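You operate a simulated robot arm through the tools that you are given. There is no shell and no other tool.

Carry out the task below with a simulated robot arm. There is one attempt and no reset: what you move stays moved.

TASK
Put things in order on the table top. At the end: the purple dryer ball from the table top stands where the yellow torch stood; the yellow torch stands where the brown wool roll stood; the brown wool roll from the table top stands where the blue clothes peg stood; the blue clothes peg from the table top stands on top of the blue care card; whatever was shut is shut again. Leave all else as you found it, and nothing knocked over.

The check looks at the end state, three seconds after you hand in, the way a careful person would. Anything else that was tipped, shoved, dropped, spilled or broken makes it a failure.

THE ROBOT
A 7-joint arm with a two-finger parallel gripper, fixed in place. Base frame: the origin is at the foot of the arm, x ahead of it, y to its left, z up; the work surface is at about z = 0. Readings come in cm, degrees, newtons and seconds.
With the tool pointing down near the work surface it reaches from about 22 to 58 cm from the base axis. Its first joint turns from -66.0 to 66.0 degrees. Payload 2.5 kg.
The TCP is the grasp point between the finger pads, 2.3 cm short of the fingertips. In the tool frame z runs along the fingers and y along their closing line. Largest opening 9.4 cm; finger width 3.8, thickness 1; the body of the gripper, 5.4 by 9.6 cm, starts 3.9 cm behind the TCP.
Orientation is told as [roll, pitch, yaw] about the base's x, y, z axes, in that order, counted from this pose: with the fingers straight down and closing along the base's y, the tool's x points along the base's -x, its y along +y and its z along -z.

THE INTERFACE
- The arm moves only by the tool drive_tool. Its argument "increments" is a list of rows, each a list of 7 numbers: the shift along the tool's x, y, z in units of 40 mm (1.0 is 40 mm), then the turn, a rotation vector about the tool's x, y, z in units of 5 degrees (1.0 is 5 degrees), then the closure in counts, from 0 (fully open) to 255 (shut). In form: [[tx, ty, tz, rx, ry, rz, hand], ...]. A call has 1 to 20 rows; each row shifts and turns the commanded pose from where the row before left it, along the tool's axes as they then stand. A call with a number of a shift or a turn outside -1 to 1 is refused whole. Rows are played at 5 a second. More than 5 cm and 8.6 degrees between two rows, or a gripper value outside its range, and nothing of the call is played. A pose out of reach is approached as far as the arm can. The call stops where the force on the tool passes 40 N (or 10 N more than at its start, if that is more) or the arm is blocked; 0.2 s more then pass. Each finger travels about 10.8 cm/s and halts on what it meets, pressing with about 29 N; the grip force reading is that of the motor and also rises with nothing between the fingers. The clock runs only during rows and for 0.2 s after the last one: add rows that do not move to give the fingers time. It gives the time, the measured TCP pose, the force on the tool (base axes), the opening and the grip force at its end, in the units of the frame above (readings bear some noise), with the torque about the TCP (base axes, N m) and any sound that the robot's microphone picked up, and new pictures: "views" is both (left out), scene, wrist or none.
- Cameras (640 x 400 px; columns grow to the right, rows downward): "scene" is fixed at [7.86, -37.3, 55.9]; the picture's right is [0.99, -0.16, 0.00], its down [-0.07, -0.44, -0.89] and it looks along [0.14, 0.88, -0.45] (base axes); focal length 339 px, centre (320, 200). "wrist" rides on the gripper at [8.6, 1.6, -7.5] in the tool frame; the picture's right is [-0.18, 0.98, 0.00], its down [-0.58, -0.11, -0.81] and it looks along [-0.79, -0.15, 0.59] (tool axes); focal length 243 px, centre (320, 200). There is no depth. A picture from a camera that has moved, and an enlarged one, comes with that camera's place and axes in the base frame and with its lens. The place of the scene camera against the robot may be out by one fixed shift of up to 2.5 cm in any direction.
- enlarge(camera, box): a new picture of the part [left, top, right, bottom] of that camera's present view, enlarged. The clock stands still meanwhile.
- hand_in(): hands the job in; it is judged then, once.

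Places have to be worked out from the pictures, the camera data and where the tool is seen. Open the gripper and draw the arm clear of the work before you hand the job in, unless the task says otherwise.

The tools are called after ">>>" as a command line: name --pt "numbers of a row" for each row, then --argument value for the rest, lists and objects as JSON in quotes. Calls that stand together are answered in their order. drive_tool: Moves the arm, as the interface text tells. Its arguments: {"type":"object","properties":{"increments":{"type":"array","items":{"type":"array","items":{"type":"number"}}},"views":{"type":"string","enum":["both","scene","wrist","none"]}},"required":["increments"]} The other tools are called the same way: enlarge (camera, box) takes an enlarged picture of a part of a camera's view; hand_in () hands the job in.

At the start:

```text
t: 0.0
eef_pos: [27.08, 18.49, 25.2]
orientation: [0.1, 0.0, 0.0]
contact_force: [0.2, 0.4, -0.2]
ft_torque: [-0.01, 0.02, 0.0]
grip_width: 9.41
grip_force: 0.2
```

scene: 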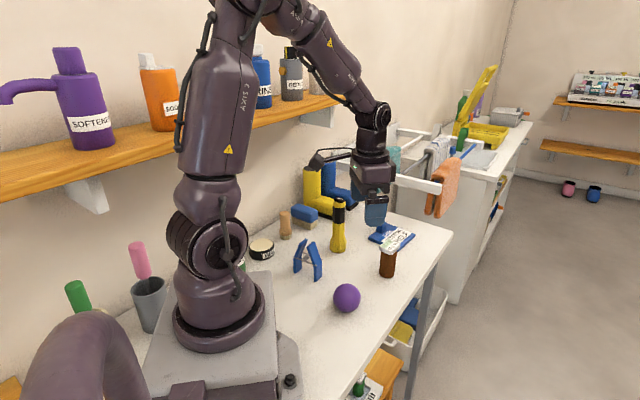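
wrist: 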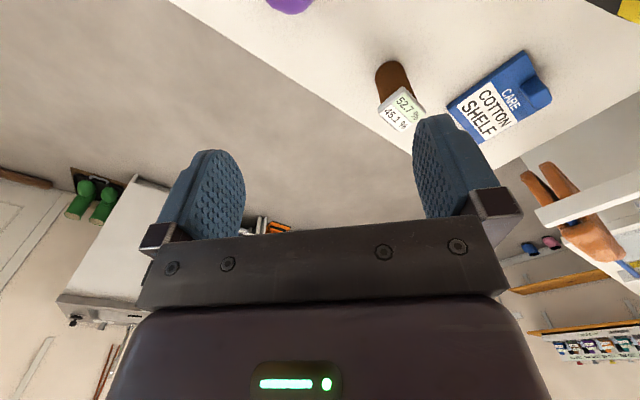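

I start by looking closely at the table region in both cameras before moving.

>>> enlarge --camera "scene" --box '[220, 160, 460, 320]'

>>> enlarge --camera "wrist" --box '[240, 0, 640, 250]'

```text
2.50 times, centred on (340, 240) of scene
camera zoom: at [7.86, -37.3, 55.9], right [0.99, -0.16, 0.0], down [-0.07, -0.44, -0.89], along [0.14, 0.88, -0.45], focal length 848 px, centre (270, 100)
```

zoom: 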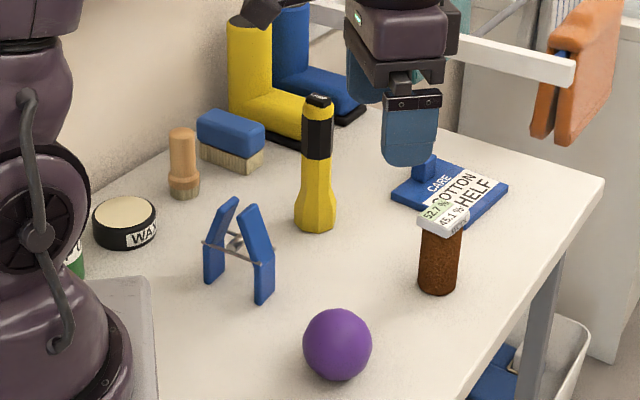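

```text
1.60 times, centred on (440, 125) of wrist
camera zoom: at [18.54, 20.02, 32.53], right [0.18, 0.98, 0.0], down [0.58, -0.11, 0.81], along [0.79, -0.15, -0.59], focal length 388 px, centre (128, 320)
```

zoom: 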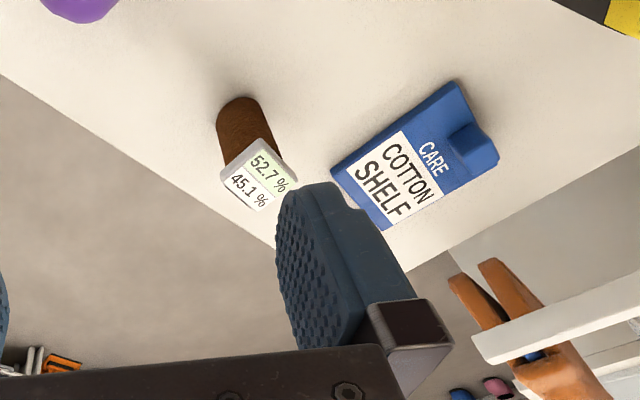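

Objects seem to sit at roughly x 20–45, y 15–45. I enlarge more strongly the brown roll, the card, and the peg to understand their shapes.

>>> enlarge --camera "scene" --box '[360, 210, 440, 290]'

>>> enlarge --camera "scene" --box '[280, 190, 370, 320]'

>>> enlarge --camera "wrist" --box '[360, 40, 560, 160]'

>>> enlarge --camera "scene" --box '[320, 260, 460, 400]'

```text
5.00 times, centred on (400, 250) of scene
camera zoom: at [7.86, -37.3, 55.9], right [0.99, -0.16, 0.0], down [-0.07, -0.44, -0.89], along [0.14, 0.88, -0.45], focal length 1697 px, centre (-80, -50)
```

zoom: 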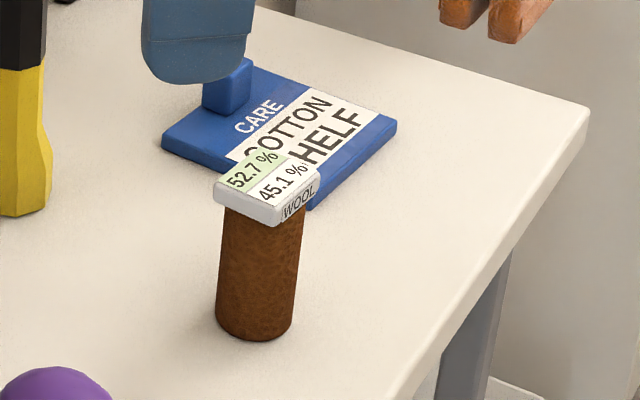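

```text
3.08 times, centred on (325, 255) of scene
camera zoom: at [7.86, -37.3, 55.9], right [0.99, -0.16, 0.0], down [-0.07, -0.44, -0.89], along [0.14, 0.88, -0.45], focal length 1044 px, centre (305, 31)
```

zoom: 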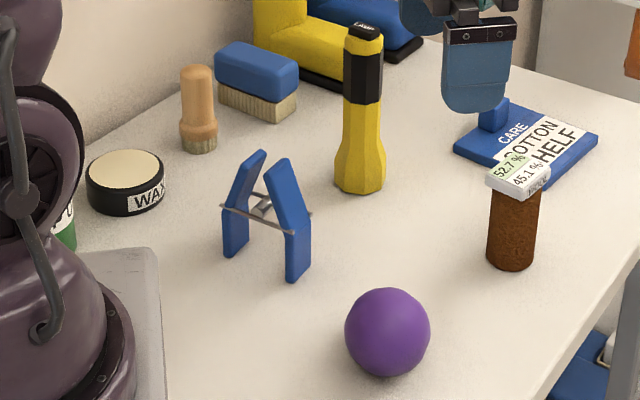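

```text
3.20 times, centred on (460, 100) of wrist
camera zoom: at [18.54, 20.02, 32.53], right [0.18, 0.98, 0.0], down [0.58, -0.11, 0.81], along [0.79, -0.15, -0.59], focal length 776 px, centre (-128, 520)
```

zoom: 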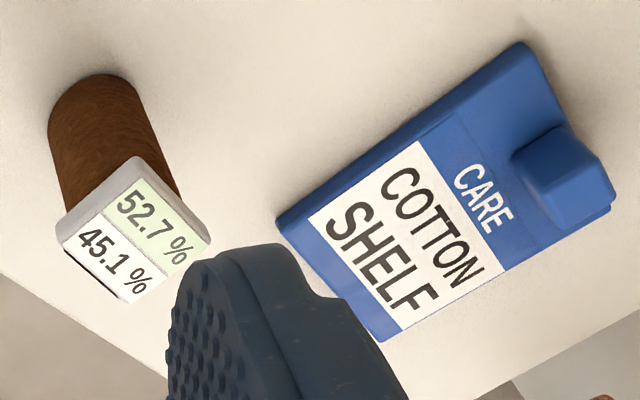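

```text
2.86 times, centred on (390, 330) of scene
camera zoom: at [7.86, -37.3, 55.9], right [0.99, -0.16, 0.0], down [-0.07, -0.44, -0.89], along [0.14, 0.88, -0.45], focal length 970 px, centre (120, -171)
```

zoom: 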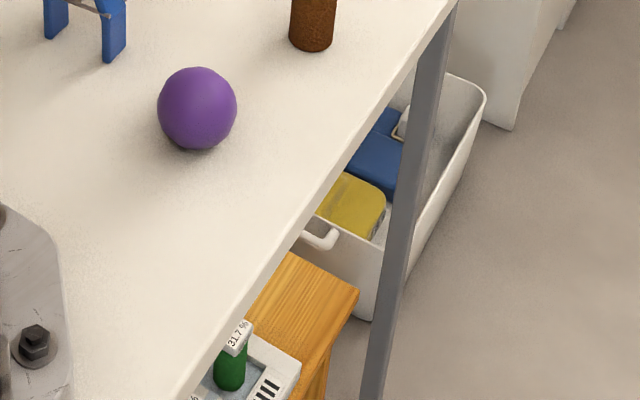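

The wool roll carries its own "WOOL" tag cap and the peg is an A-shape standing on two legs, so the order is peg → card, roll → peg spot, torch → roll spot, ball → torch spot. I estimate the peg at about (14.5, 28.5), and go above it at height ~25 while turning the gripper, to look at it with the wrist camera.

>>> drive_tool --pt "0.6 0.3 0 0 0 1 0" --pt "0.6 0.3 0 0 0 1 0" --pt "0.6 0.3 0 0 0 1 0" --pt "0 0 0 0 0 1 0" --pt "0 0 0 0 0 1 0" --pt "0 0 0 0 0 1 0" --pt "0 0 0 0 0 1 0" --views "both"

```text
t: 1.6
eef_pos: [20.2, 22.64, 25.2]
orientation: [-0.1, 0.1, -35.1]
contact_force: [-0.9, 0.3, 0.1]
ft_torque: [-0.01, -0.01, 0.02]
grip_width: 9.43
grip_force: 0.0
camera wrist: at [14.22, 28.96, 32.59], right [0.72, 0.7, 0.0], down [0.41, -0.42, 0.81], along [0.56, -0.58, -0.59], focal length 243 px, centre (320, 200)
```

scene: 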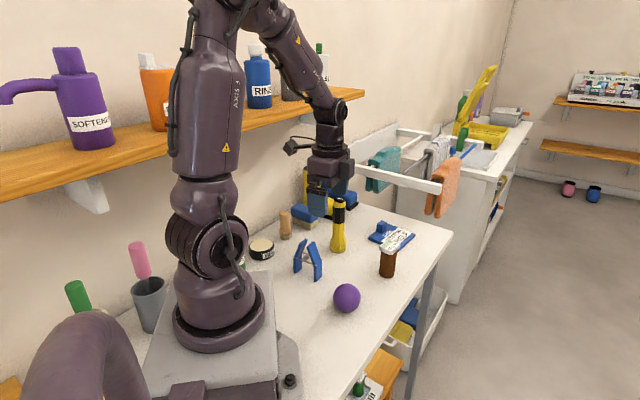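
wrist: 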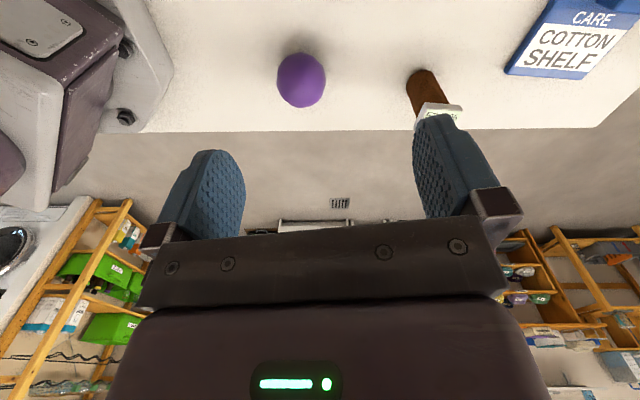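

The wrist camera now looks away from the peg toward the front edge, giving a good view of ball, roll and card. I enlarge these for precise positions.

>>> enlarge --camera "wrist" --box '[240, 0, 480, 150]'

>>> enlarge --camera "wrist" --box '[440, 0, 640, 125]'

>>> enlarge --camera "scene" --box '[280, 160, 440, 260]'

```text
2.67 times, centred on (360, 75) of wrist
camera zoom: at [14.22, 28.96, 32.59], right [0.72, 0.7, 0.0], down [0.41, -0.42, 0.81], along [0.56, -0.58, -0.59], focal length 647 px, centre (213, 533)
```

zoom: 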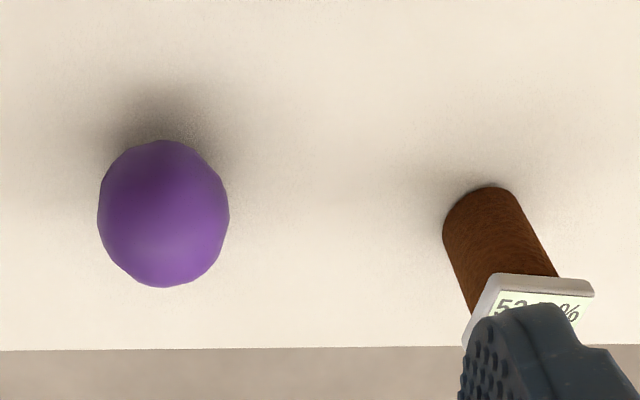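

```text
3.20 times, centred on (540, 62) of wrist
camera zoom: at [14.22, 28.96, 32.59], right [0.72, 0.7, 0.0], down [0.41, -0.42, 0.81], along [0.56, -0.58, -0.59], focal length 776 px, centre (-384, 640)
```

zoom: 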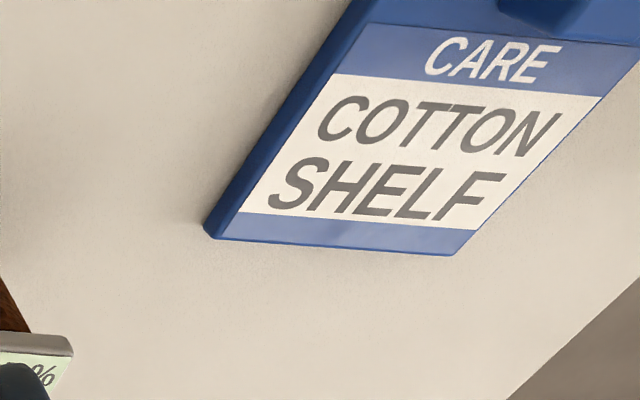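

```text
4.00 times, centred on (360, 210) of scene
camera zoom: at [7.86, -37.3, 55.9], right [0.99, -0.16, 0.0], down [-0.07, -0.44, -0.89], along [0.14, 0.88, -0.45], focal length 1358 px, centre (160, 160)
```

zoom: 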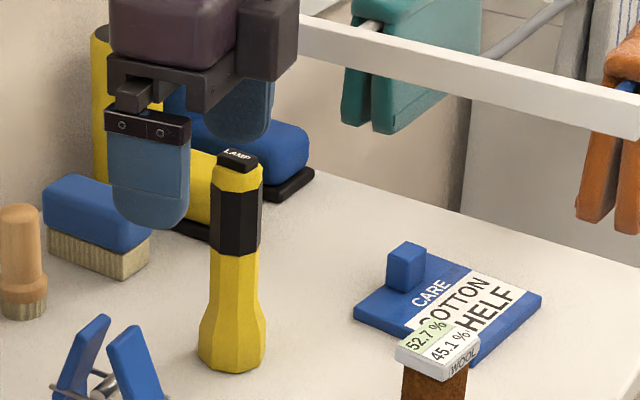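

From this view: ball centre ≈ (23.2, 16.2) r≈3.05, roll ≈ (36.2, 26.1) with ~4 cm diameter, card corners ≈ A(42,34.5), B(35.7,41.6), C(43.6,48.6), D(50.5,41.5). Next I turn the wrist the other way to look at the peg and torch.

>>> drive_tool --pt "0 0 0 0 0 -1 0" --pt "0 0 0 0 0 -1 0" --pt "0 0 0 0 0 -1 0" --pt "0 0 0 0 0 -1 0" --pt "0 0 0 0 0 -1 0" --pt "0 0 0 0 0 -1 0" --pt "0 0 0 0 0 -1 0" --pt "0 0 0 0 0 -1 0" --pt "0 0 0 0 0 -1 0" --pt "0 0 0 0 0 -1 0" --pt "0 0 0 0 0 -1 0" --pt "0 0 0 0 0 -1 0" --pt "0 0 0 0 0 -1 0" --pt "0 0 0 0 0 -1 0" --pt "0 0 0 0 0 -1 0" --pt "0 0 0 0 0 -1 0" --pt "0 0 0 0 0 -1 0" --pt "0 0 0 0 0 -1 0" --pt "0 0 0 0 0 -1 0" --pt "0 0 0 0 0 -1 0" --views "both"

```text
t: 5.8
eef_pos: [20.21, 22.56, 25.15]
orientation: [0.0, 0.0, 65.2]
contact_force: [-0.4, -0.8, -0.3]
ft_torque: [-0.01, -0.01, 0.02]
grip_width: 9.43
grip_force: 0.0
camera wrist: at [15.24, 15.45, 32.54], right [-0.81, 0.58, 0.0], down [0.34, 0.48, 0.81], along [0.47, 0.66, -0.59], focal length 243 px, centre (320, 200)
```

scene: 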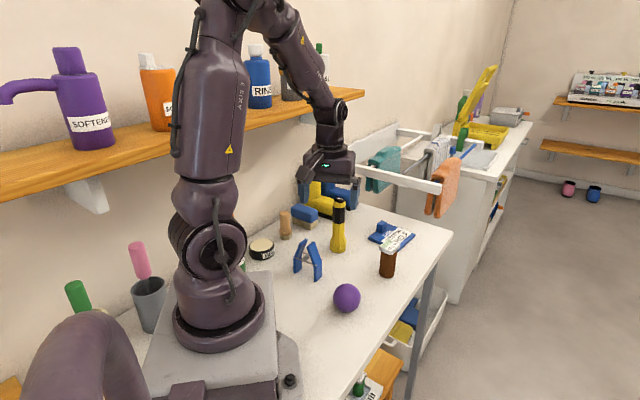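
wrist: 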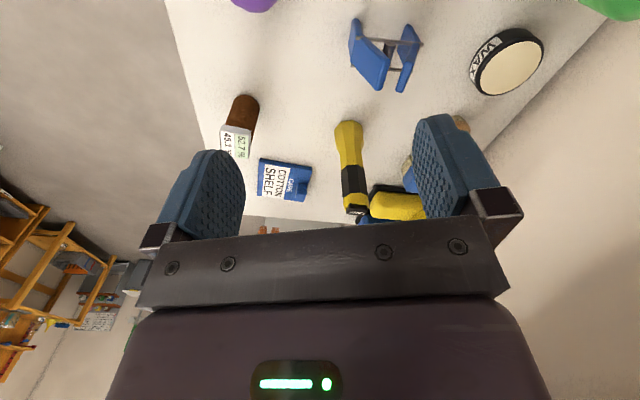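

Now the peg, torch, roll and card are all in view. I enlarge the parts for measurement.

>>> enlarge --camera "wrist" --box '[310, 0, 470, 100]'

>>> enlarge --camera "wrist" --box '[200, 80, 420, 220]'

>>> enlarge --camera "wrist" --box '[440, 0, 640, 125]'

```text
4.00 times, centred on (390, 50) of wrist
camera zoom: at [15.24, 15.45, 32.54], right [-0.81, 0.58, 0.0], down [0.34, 0.48, 0.81], along [0.47, 0.66, -0.59], focal length 970 px, centre (40, 800)
```

zoom: 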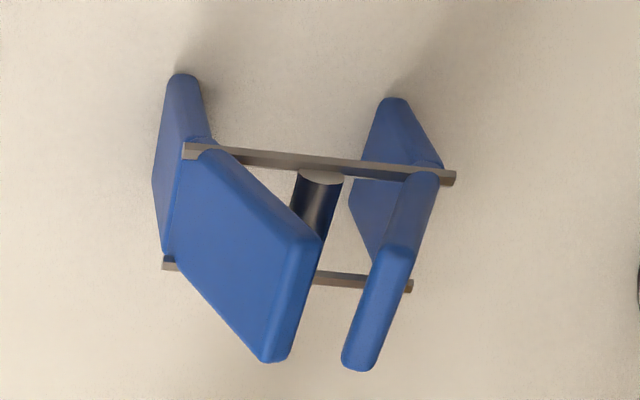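

```text
2.86 times, centred on (310, 150) of wrist
camera zoom: at [15.24, 15.45, 32.54], right [-0.81, 0.58, 0.0], down [0.34, 0.48, 0.81], along [0.47, 0.66, -0.59], focal length 693 px, centre (349, 343)
```

zoom: 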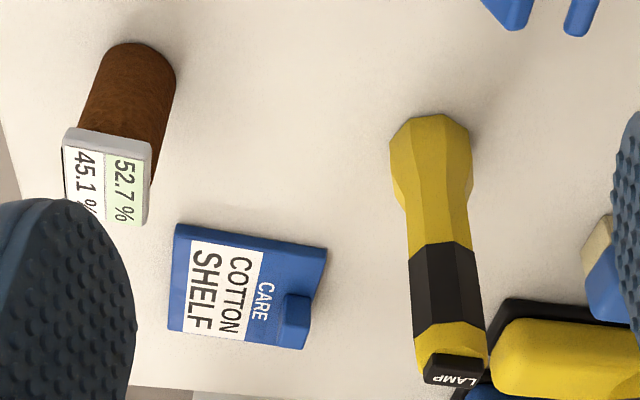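

```text
3.20 times, centred on (540, 62) of wrist
camera zoom: at [15.24, 15.45, 32.54], right [-0.81, 0.58, 0.0], down [0.34, 0.48, 0.81], along [0.47, 0.66, -0.59], focal length 776 px, centre (-384, 640)
```

zoom: 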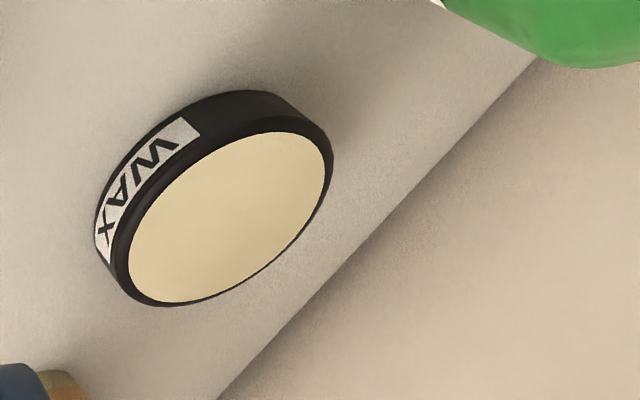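

Measured: peg centre ≈ (16.3, 28.8), its A-plane along ~140°, slab width ~3 cm, height ~10 cm with wires at ~5 cm; torch ≈ (26.3, 39.0), ~15.5 cm tall. I turn back to yaw ≈ −40 so the fingers close across the peg's flat sides.

>>> drive_tool --pt "0 0 0 0 0 1 0" --pt "0 0 0 0 0 1 0" --pt "0 0 0 0 0 1 0" --pt "0 0 0 0 0 1 0" --pt "0 0 0 0 0 1 0" --pt "0 0 0 0 0 1 0" --pt "0 0 0 0 0 1 0" --pt "0 0 0 0 0 1 0" --pt "0 0 0 0 0 1 0" --pt "0 0 0 0 0 1 0" --pt "0 0 0 0 0 1 0" --pt "0 0 0 0 0 1 0" --pt "0 0 0 0 0 1 0" --pt "0 0 0 0 0 1 0" --pt "0 0 0 0 0 1 0" --pt "0 0 0 0 0 1 0" --pt "0 0 0 0 0 1 0" --pt "0 0 0 0 0 1 0" --pt "0 0 0 0 0 1 0" --pt "0 0 0 0 0 1 0" --views "none"

```text
t: 10.0
eef_pos: [20.22, 22.72, 25.26]
orientation: [0.1, -0.1, -35.1]
contact_force: [0.0, 0.1, 0.1]
ft_torque: [0.0, 0.02, -0.01]
grip_width: 9.38
grip_force: 0.0
```

Continuing: one more 5° turn, then translate over the peg and lower to z ≈ 16 to look.

>>> drive_tool --pt "0 0 0 0 0 1 0" --pt "0.87 0.28 0 0 0 0 0" --pt "0.87 0.28 0 0 0 0 0" --pt "0 0 0.75 0 0 0 0" --pt "0 0 0.75 0 0 0 0" --pt "0 0 0.75 0 0 0 0" --pt "0 0 0 0 0 0 0" --views "both"

```text
t: 11.6
eef_pos: [16.61, 28.89, 16.11]
orientation: [0.0, -0.1, -40.1]
contact_force: [1.2, -0.7, -0.3]
ft_torque: [0.01, 0.03, -0.01]
grip_width: 9.41
grip_force: 0.0
camera wrist: at [11.0, 35.67, 23.52], right [0.77, 0.63, 0.0], down [0.38, -0.46, 0.81], along [0.51, -0.62, -0.59], focal length 243 px, centre (320, 200)
```

scene: 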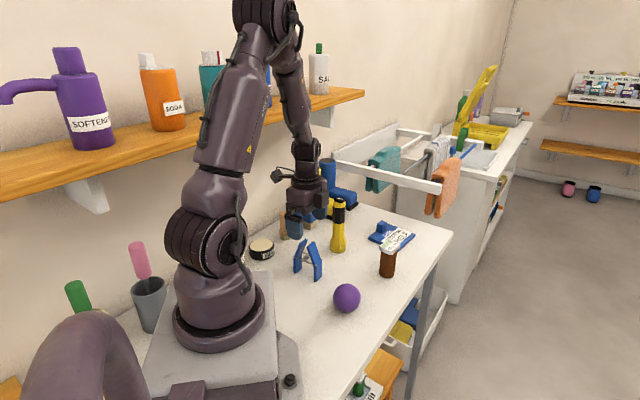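
wrist: 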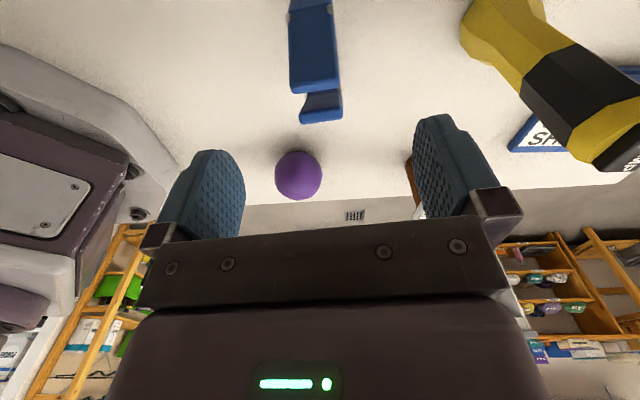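

The peg is visible between the fingers, top-centre in the wrist view; I enlarge to centre on it.

>>> enlarge --camera "wrist" --box '[230, 0, 390, 140]'

>>> enlarge --camera "wrist" --box '[440, 0, 640, 180]'

>>> enlarge --camera "scene" --box '[260, 170, 380, 300]'

```text
2.86 times, centred on (310, 70) of wrist
camera zoom: at [11.0, 35.67, 23.52], right [0.77, 0.63, 0.0], down [0.38, -0.46, 0.81], along [0.51, -0.62, -0.59], focal length 693 px, centre (349, 571)
```

zoom: 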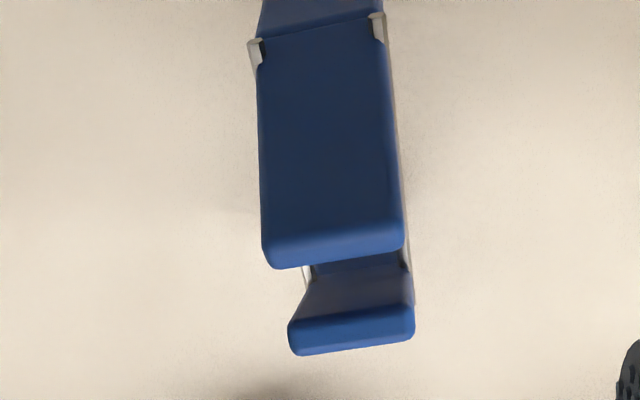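

```text
2.22 times, centred on (540, 90) of wrist
camera zoom: at [11.0, 35.67, 23.52], right [0.77, 0.63, 0.0], down [0.38, -0.46, 0.81], along [0.51, -0.62, -0.59], focal length 539 px, centre (-169, 444)
```

zoom: 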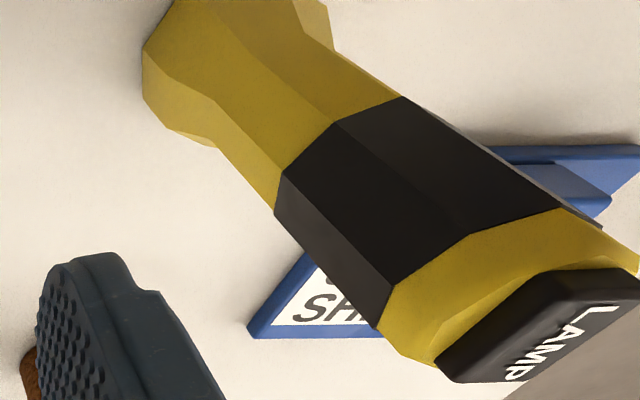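

```text
3.08 times, centred on (320, 235) of scene
camera zoom: at [7.86, -37.3, 55.9], right [0.99, -0.16, 0.0], down [-0.07, -0.44, -0.89], along [0.14, 0.88, -0.45], focal length 1044 px, centre (320, 92)
```

zoom: 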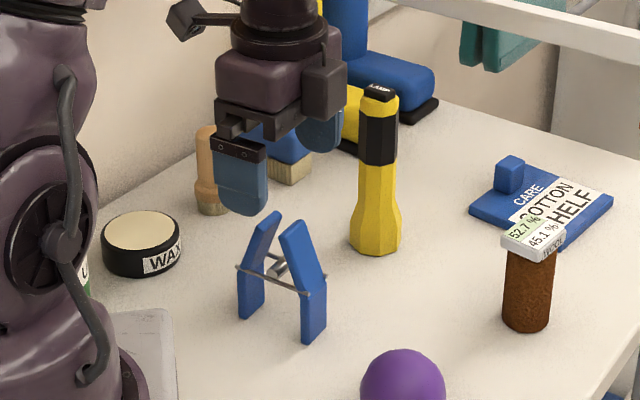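

The peg is centred in the closing direction (within ~1 mm), about 0.3 cm off along tool x and ~2.5° in yaw. I correct this and descend to TCP z ≈ 8 so that the fingertips stay above the wires.

>>> drive_tool --pt "0.08 0 0.4 0 0 0.5 0" --pt "0 0 0.4 0 0 0 0" --pt "0 0 0.4 0 0 0 0" --pt "0 0 0.4 0 0 0 0" --pt "0 0 0.41 0 0 0 0" --pt "0 0 0 0 0 0 0" --views "both"

>>> enlarge --camera "wrist" --box '[200, 0, 440, 220]'

>>> enlarge --camera "scene" --box '[270, 180, 370, 300]'

```text
t: 13.0
eef_pos: [16.06, 29.09, 8.09]
orientation: [0.0, -0.1, -42.5]
contact_force: [0.9, 0.0, 0.3]
ft_torque: [0.02, 0.03, 0.0]
grip_width: 9.41
grip_force: 0.0
camera wrist: at [10.99, 36.04, 15.49], right [0.8, 0.6, 0.0], down [0.35, -0.47, 0.81], along [0.48, -0.65, -0.59], focal length 243 px, centre (320, 200)
```

scene: 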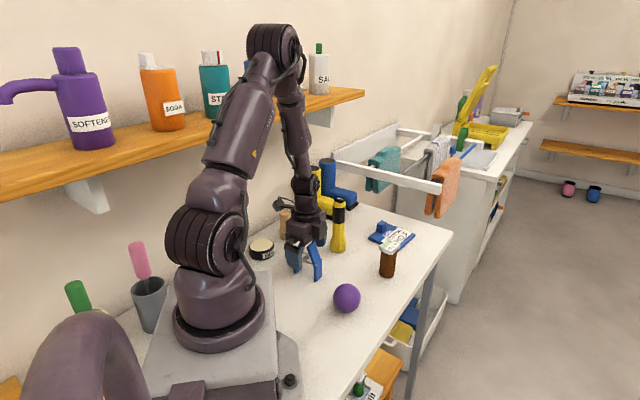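
wrist: 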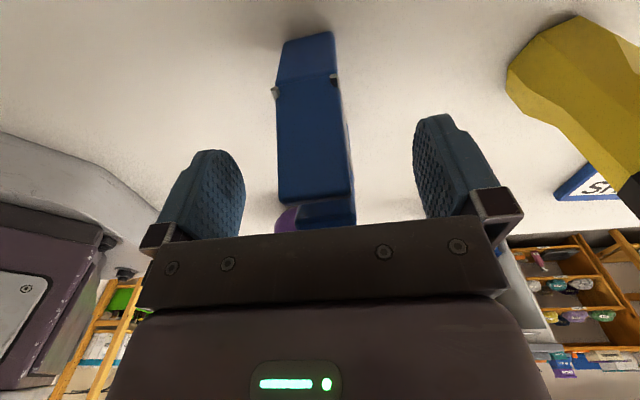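

```text
1.82 times, centred on (320, 110) of wrist
camera zoom: at [10.99, 36.04, 15.49], right [0.8, 0.6, 0.0], down [0.35, -0.47, 0.81], along [0.48, -0.65, -0.59], focal length 441 px, centre (320, 364)
```

zoom: 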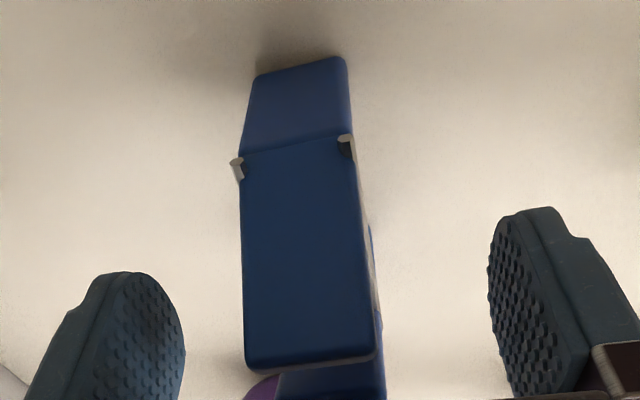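

```text
3.33 times, centred on (320, 240) of scene
camera zoom: at [7.86, -37.3, 55.9], right [0.99, -0.16, 0.0], down [-0.07, -0.44, -0.89], along [0.14, 0.88, -0.45], focal length 1131 px, centre (320, 67)
```

zoom: 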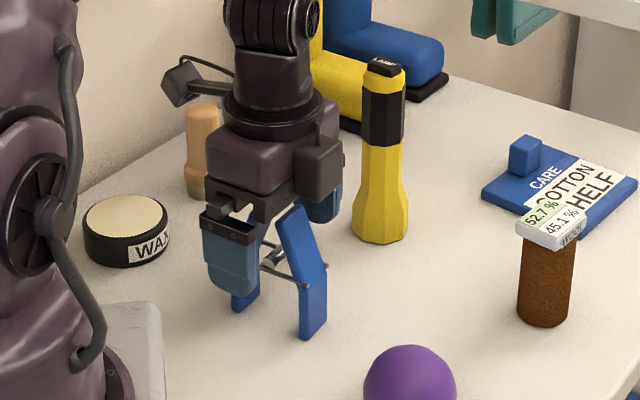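

Alignment looks good: the peg is centred between pads and its face is parallel to them. I close gently, without moving.

>>> drive_tool --pt "0 0 0 0 0 0 100" --pt "0 0 0 0 0 0 140" --pt "0 0 0 0 0 0 160" --pt "0 0 0 0 0 0 170" --pt "0 0 0 0 0 0 180" --pt "0 0 0 0 0 0 200" --pt "0 0 0 0 0 0 255" --pt "0 0 0 0 0 0 255" --pt "0 0 0 0 0 0 255" --views "both"

```text
t: 15.0
eef_pos: [16.13, 29.11, 8.14]
orientation: [0.0, 0.0, -42.5]
contact_force: [0.7, 0.3, 1.4]
ft_torque: [-0.03, -0.02, -0.01]
grip_width: 3.14
grip_force: 28.9
camera wrist: at [10.99, 36.05, 15.52], right [0.8, 0.6, 0.0], down [0.35, -0.47, 0.81], along [0.48, -0.64, -0.59], focal length 243 px, centre (320, 200)
```

scene: 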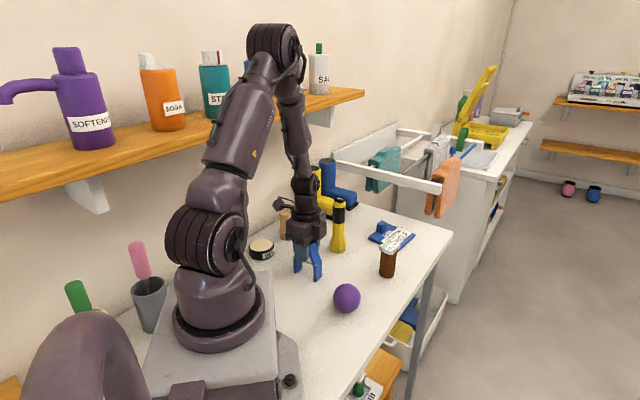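
wrist: 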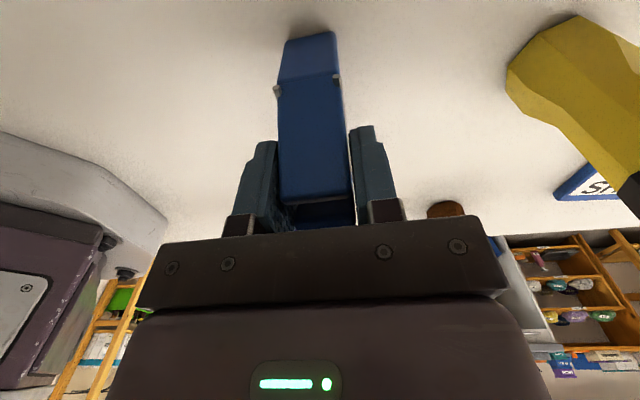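

The peg is held (3.14 cm, 29 N). I lift it straight up to z ≈ 25 and check.

>>> drive_tool --pt "0 0 -0.2 0 0 0 255" --pt "0 0 -0.4 0 0 0 255" --pt "0 0 -0.7 0 0 0 255" --pt "0 0 -0.9 0 0 0 255" --pt "0 0 -1 0 0 0 255" --pt "0 0 -1 0 0 0 255" --pt "0 0 0 0 0 0 255" --views "both"

```text
t: 16.6
eef_pos: [16.19, 29.15, 25.01]
orientation: [-0.1, 0.0, -42.4]
contact_force: [-0.4, -0.4, -0.5]
ft_torque: [0.0, 0.02, 0.01]
grip_width: 3.12
grip_force: 29.3
camera wrist: at [11.02, 36.16, 32.44], right [0.8, 0.6, 0.0], down [0.35, -0.47, 0.81], along [0.48, -0.65, -0.59], focal length 243 px, centre (320, 200)
```

scene: 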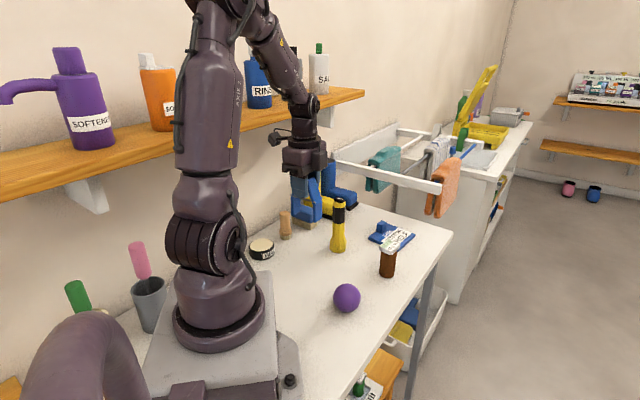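
wrist: 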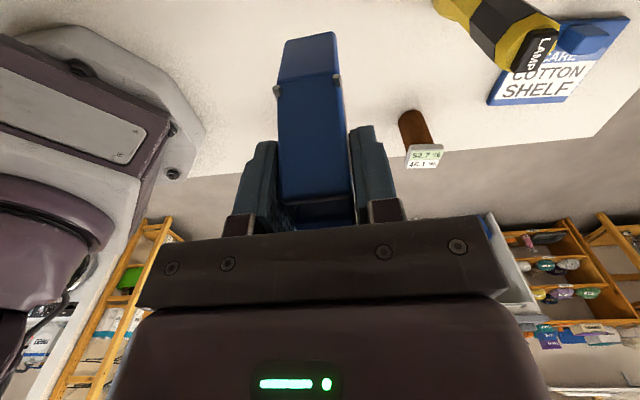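

The peg hangs steadily in the grip. I move over the card at constant height, toward (41.3, 39.3), then turn ~7° so that the peg's feet line runs parallel to the card's edge AB.

>>> drive_tool --pt "-0.2 0.43 0 0 0 0 255" --pt "-0.4 0.84 0 0 0 0 255" --pt "-0.4 0.84 0 0 0 0 255" --pt "-0.4 0.84 0 0 0 0 255" --pt "-0.4 0.84 0 0 0 0 255" --pt "-0.4 0.84 0 0 0 0 255" --pt "-0.4 0.84 0 0 0 0 255" --pt "-0.32 0.67 0 0 0 0 255" --pt "0 0 0 0 0 0.7 255" --pt "0 0 0 0 0 0.7 255" --pt "0 0 0 0 0 0 255" --views "both"

```text
t: 19.0
eef_pos: [41.4, 39.32, 25.04]
orientation: [0.1, 0.1, -49.5]
contact_force: [-0.2, 0.6, -0.2]
ft_torque: [0.02, 0.01, -0.03]
grip_width: 3.13
grip_force: 29.4
camera wrist: at [37.02, 46.87, 32.34], right [0.87, 0.5, 0.0], down [0.29, -0.51, 0.81], along [0.4, -0.7, -0.59], focal length 243 px, centre (320, 200)
```

scene: 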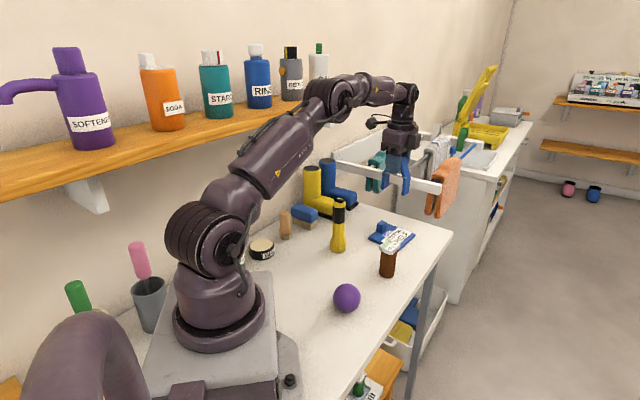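
wrist: 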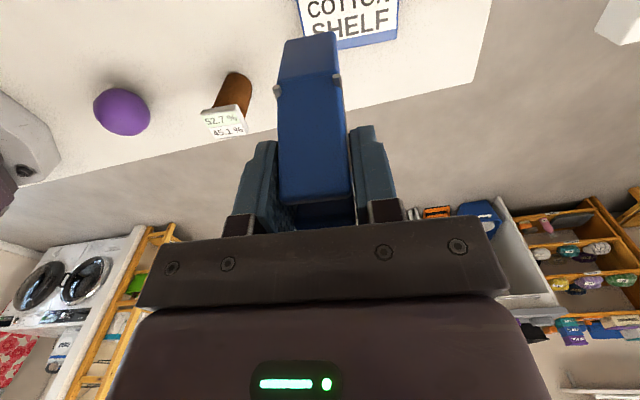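

Reach is fine. I lower to TCP z ≈ 14 (peg feet ~6 cm above the table) for a closer look at the card beneath.

>>> drive_tool --pt "0 0 0.5 0 0 0 255" --pt "0 0 0.8 0 0 0 255" --pt "0 0 0.8 0 0 0 255" --pt "0 0 0.65 0 0 0 255" --pt "0 0 0 0 0 0 255" --views "both"

>>> enlarge --camera "wrist" --box '[220, 0, 440, 140]'

>>> enlarge --camera "scene" --box '[340, 160, 440, 260]'

```text
t: 20.2
eef_pos: [41.23, 39.17, 13.71]
orientation: [0.0, 0.0, -49.5]
contact_force: [-0.2, -0.5, 0.0]
ft_torque: [0.02, -0.01, -0.02]
grip_width: 3.13
grip_force: 28.9
camera wrist: at [37.04, 46.83, 21.19], right [0.87, 0.5, 0.0], down [0.29, -0.51, 0.81], along [0.4, -0.7, -0.59], focal length 243 px, centre (320, 200)
```

scene: 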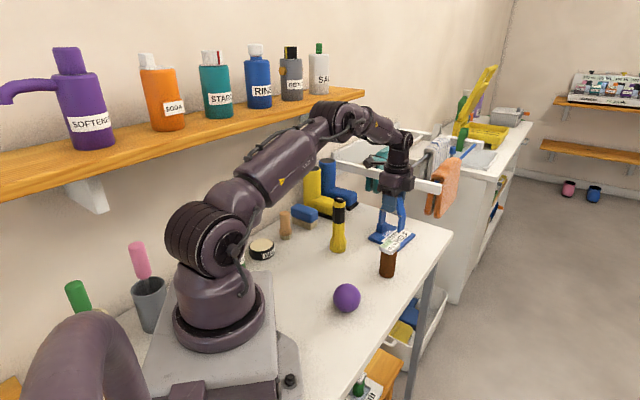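
wrist: 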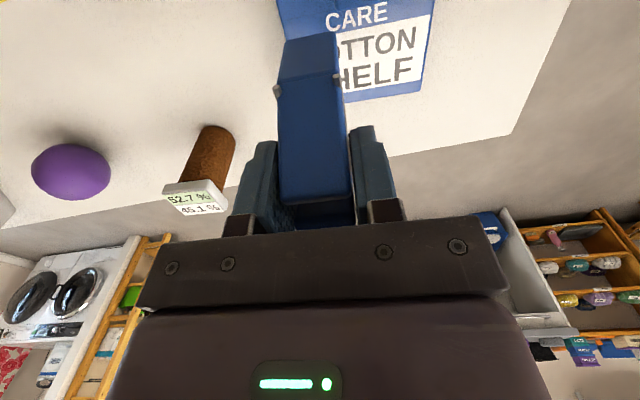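

```text
2.86 times, centred on (330, 70) of wrist
camera zoom: at [37.04, 46.83, 21.19], right [0.87, 0.5, 0.0], down [0.29, -0.51, 0.81], along [0.4, -0.7, -0.59], focal length 693 px, centre (291, 571)
```

zoom: 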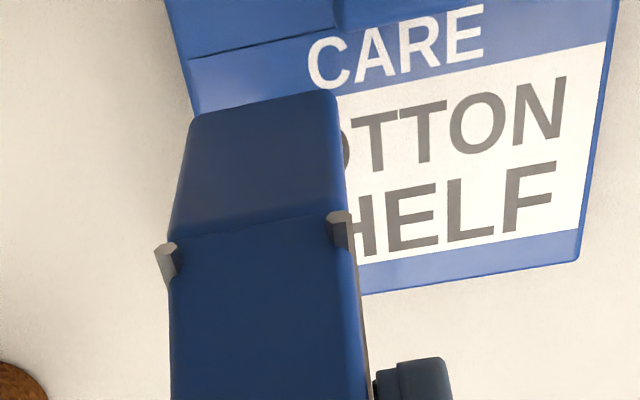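

```text
4.00 times, centred on (390, 210) of scene
camera zoom: at [7.86, -37.3, 55.9], right [0.99, -0.16, 0.0], down [-0.07, -0.44, -0.89], along [0.14, 0.88, -0.45], focal length 1358 px, centre (40, 160)
```

zoom: 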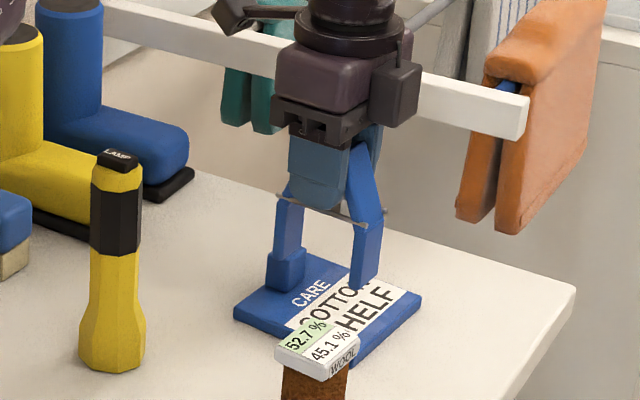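

The near foot lies ~1.5 cm inside the AB edge and just short of the knob; the peg will fit on the flat of the card. I lower 4.2 cm and check clearance.

>>> drive_tool --pt "0 0 0.35 0 0 0 255" --pt "0 0 0.35 0 0 0 255" --pt "0 0 0.25 0 0 0 255" --pt "0 0 0.1 0 0 0 255" --pt "0 0 0 0 0 0 255" --views "both"

>>> enlarge --camera "scene" --box '[360, 190, 440, 260]'

>>> enlarge --camera "wrist" --box '[220, 0, 440, 140]'

```text
t: 21.4
eef_pos: [41.43, 39.18, 9.75]
orientation: [0.0, 0.0, -49.5]
contact_force: [-0.6, -0.5, -0.1]
ft_torque: [-0.02, 0.01, 0.04]
grip_width: 3.14
grip_force: 28.7
camera wrist: at [37.08, 46.81, 17.14], right [0.87, 0.5, 0.0], down [0.29, -0.51, 0.81], along [0.4, -0.7, -0.59], focal length 243 px, centre (320, 200)
```

scene: 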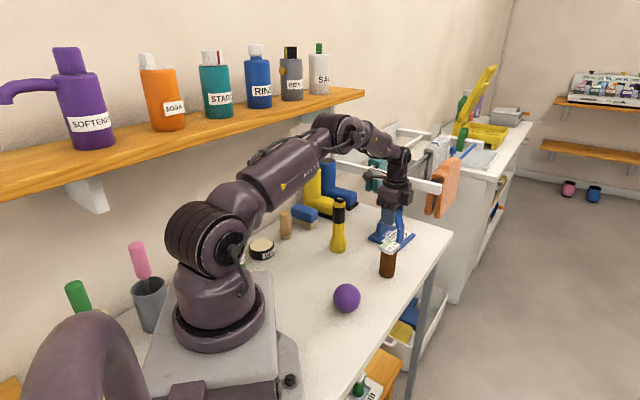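
wrist: 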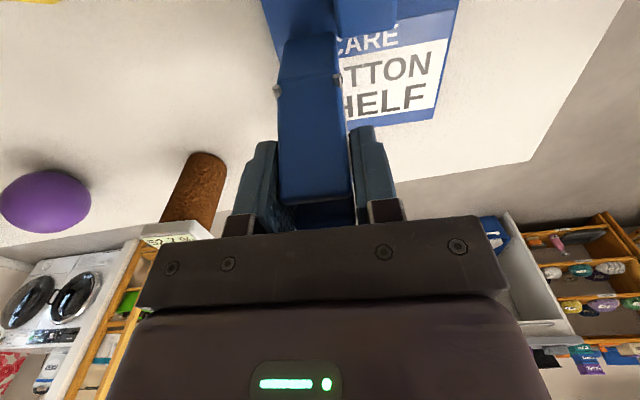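

```text
5.71 times, centred on (400, 225) of scene
camera zoom: at [7.86, -37.3, 55.9], right [0.99, -0.16, 0.0], down [-0.07, -0.44, -0.89], along [0.14, 0.88, -0.45], focal length 1940 px, centre (-137, 57)
```

zoom: 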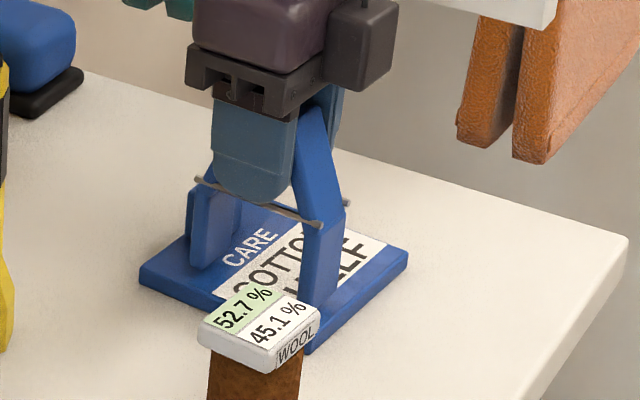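

```text
2.86 times, centred on (330, 70) of wrist
camera zoom: at [37.08, 46.81, 17.14], right [0.87, 0.5, 0.0], down [0.29, -0.51, 0.81], along [0.4, -0.7, -0.59], focal length 693 px, centre (291, 571)
```

zoom: 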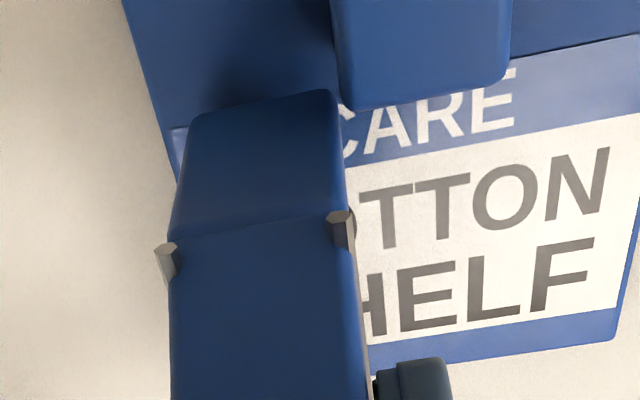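

Clear of the knob on both sides; foot bottoms are ~1.6 cm above the table level. I lower in small steps watching the force.

>>> drive_tool --pt "0 0 0.07 0 0 0 255" --pt "0 0 0.05 0 0 0 255" --pt "0 0 0.03 0 0 0 255" --pt "0 0 0 0 0 0 255" --views "none"

```text
t: 22.4
eef_pos: [41.45, 39.34, 9.11]
orientation: [0.1, 0.1, -49.5]
contact_force: [-1.1, -1.3, 5.8]
ft_torque: [-0.11, 0.09, -0.05]
grip_width: 3.13
grip_force: 29.3
```

A contact force of ~6 N appeared at z = 9.11, so the feet meet the card (≈1 cm thick). I check with a picture and one tiny further step.

>>> drive_tool --pt "0 0 0.015 0 0 0 255" --pt "0 0 0 0 0 0 255" --views "both"

>>> enlarge --camera "scene" --box '[360, 190, 440, 260]'

```text
t: 23.0
eef_pos: [41.45, 39.31, 9.16]
orientation: [0.0, 0.1, -49.5]
contact_force: [-3.4, -2.9, 17.2]
ft_torque: [-0.24, 0.23, 0.01]
grip_width: 3.15
grip_force: 28.8
camera wrist: at [37.06, 46.88, 16.59], right [0.87, 0.5, 0.0], down [0.29, -0.51, 0.81], along [0.4, -0.7, -0.59], focal length 243 px, centre (320, 200)
```

scene: 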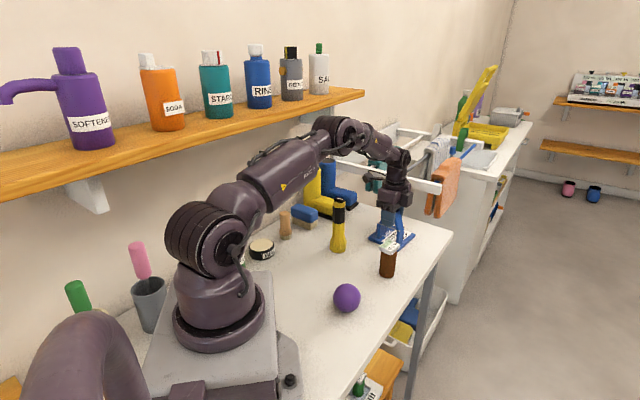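
wrist: 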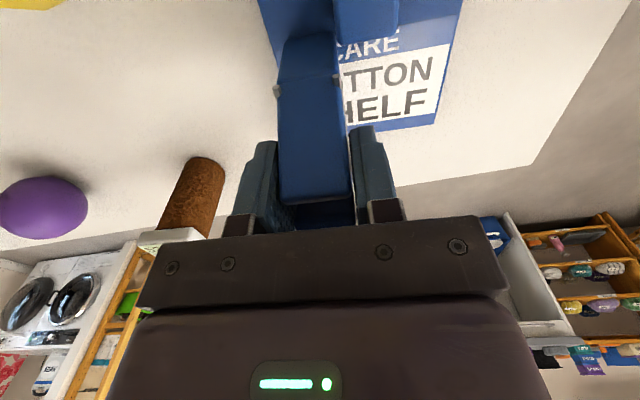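

```text
5.71 times, centred on (400, 225) of scene
camera zoom: at [7.85, -37.31, 55.9], right [0.99, -0.16, 0.0], down [-0.07, -0.44, -0.89], along [0.14, 0.88, -0.45], focal length 1940 px, centre (-137, 57)
```

zoom: 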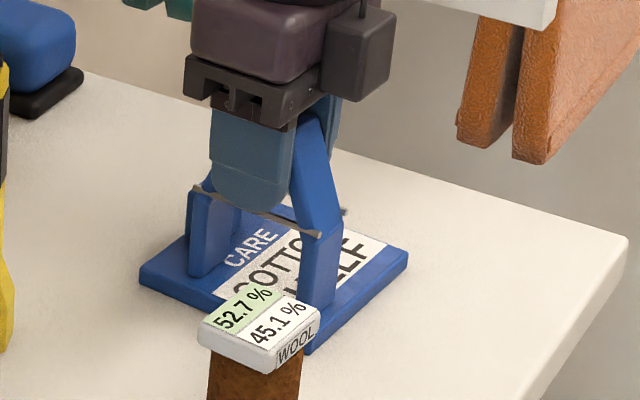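

The feet are on the card (17 N). I relieve the load slightly and then open the fingers gradually.

>>> drive_tool --pt "0 0 -0.015 0 0 0 255" --pt "0 0 0 0 0 0 255" --views "none"

```text
t: 23.6
eef_pos: [41.31, 39.25, 9.22]
orientation: [0.1, 0.0, -49.5]
contact_force: [-0.9, 0.3, 14.8]
ft_torque: [0.03, 0.07, 0.0]
grip_width: 3.15
grip_force: 29.2
```

Still ~15 N; I relieve a bit more before releasing.

>>> drive_tool --pt "0 0 -0.012 0 0 0 255" --pt "0 0 0 0 0 0 255" --views "none"

```text
t: 24.2
eef_pos: [41.29, 39.46, 9.16]
orientation: [0.1, 0.0, -49.5]
contact_force: [2.6, 3.4, 10.9]
ft_torque: [0.22, -0.1, 0.01]
grip_width: 3.14
grip_force: 29.7
```

Load is down to ~11 N; now I open the fingers gradually and look.

>>> drive_tool --pt "0 0 -0.008 0 0 0 255" --pt "0 0 0 0 0 0 165" --pt "0 0 0 0 0 0 160" --pt "0 0 0 0 0 0 150" --pt "0 0 0 0 0 0 120" --pt "0 0 0 0 0 0 80" --pt "0 0 0 0 0 0 40" --pt "0 0 0 0 0 0 40" --views "both"

>>> enlarge --camera "scene" --box '[360, 190, 440, 260]'

>>> enlarge --camera "wrist" --box '[220, 0, 440, 140]'

```text
t: 26.0
eef_pos: [41.3, 39.29, 9.16]
orientation: [0.0, 0.0, -49.4]
contact_force: [-0.7, 1.0, 0.4]
ft_torque: [-0.01, -0.02, -0.01]
grip_width: 7.9
grip_force: 0.1
camera wrist: at [37.07, 46.81, 16.56], right [0.87, 0.5, 0.0], down [0.29, -0.51, 0.81], along [0.4, -0.7, -0.59], focal length 243 px, centre (320, 200)
```

scene: 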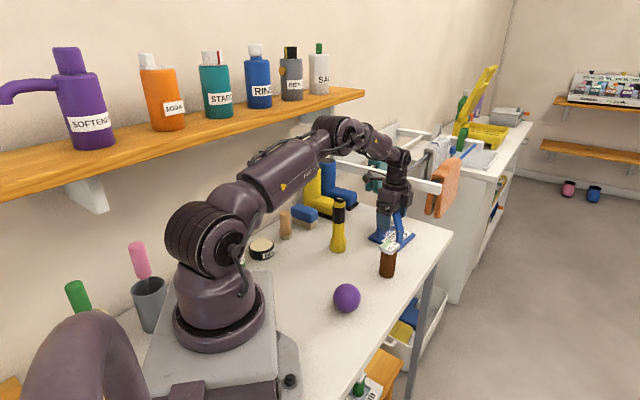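
wrist: 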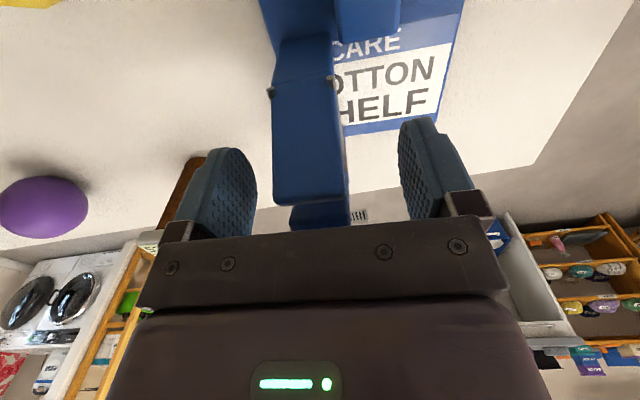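

```text
5.71 times, centred on (400, 225) of scene
camera zoom: at [7.86, -37.3, 55.9], right [0.99, -0.16, 0.0], down [-0.07, -0.44, -0.89], along [0.14, 0.88, -0.45], focal length 1940 px, centre (-137, 57)
```

zoom: 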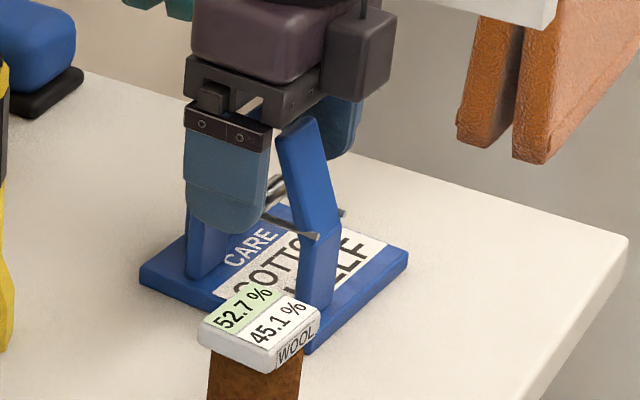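

```text
2.86 times, centred on (330, 70) of wrist
camera zoom: at [37.07, 46.81, 16.56], right [0.87, 0.5, 0.0], down [0.29, -0.51, 0.81], along [0.4, -0.7, -0.59], focal length 693 px, centre (291, 571)
```

zoom: 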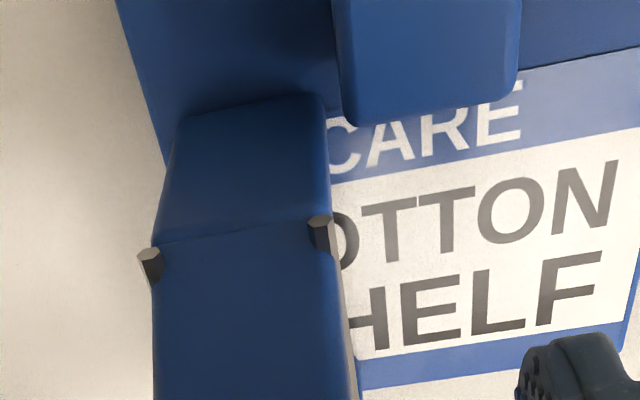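

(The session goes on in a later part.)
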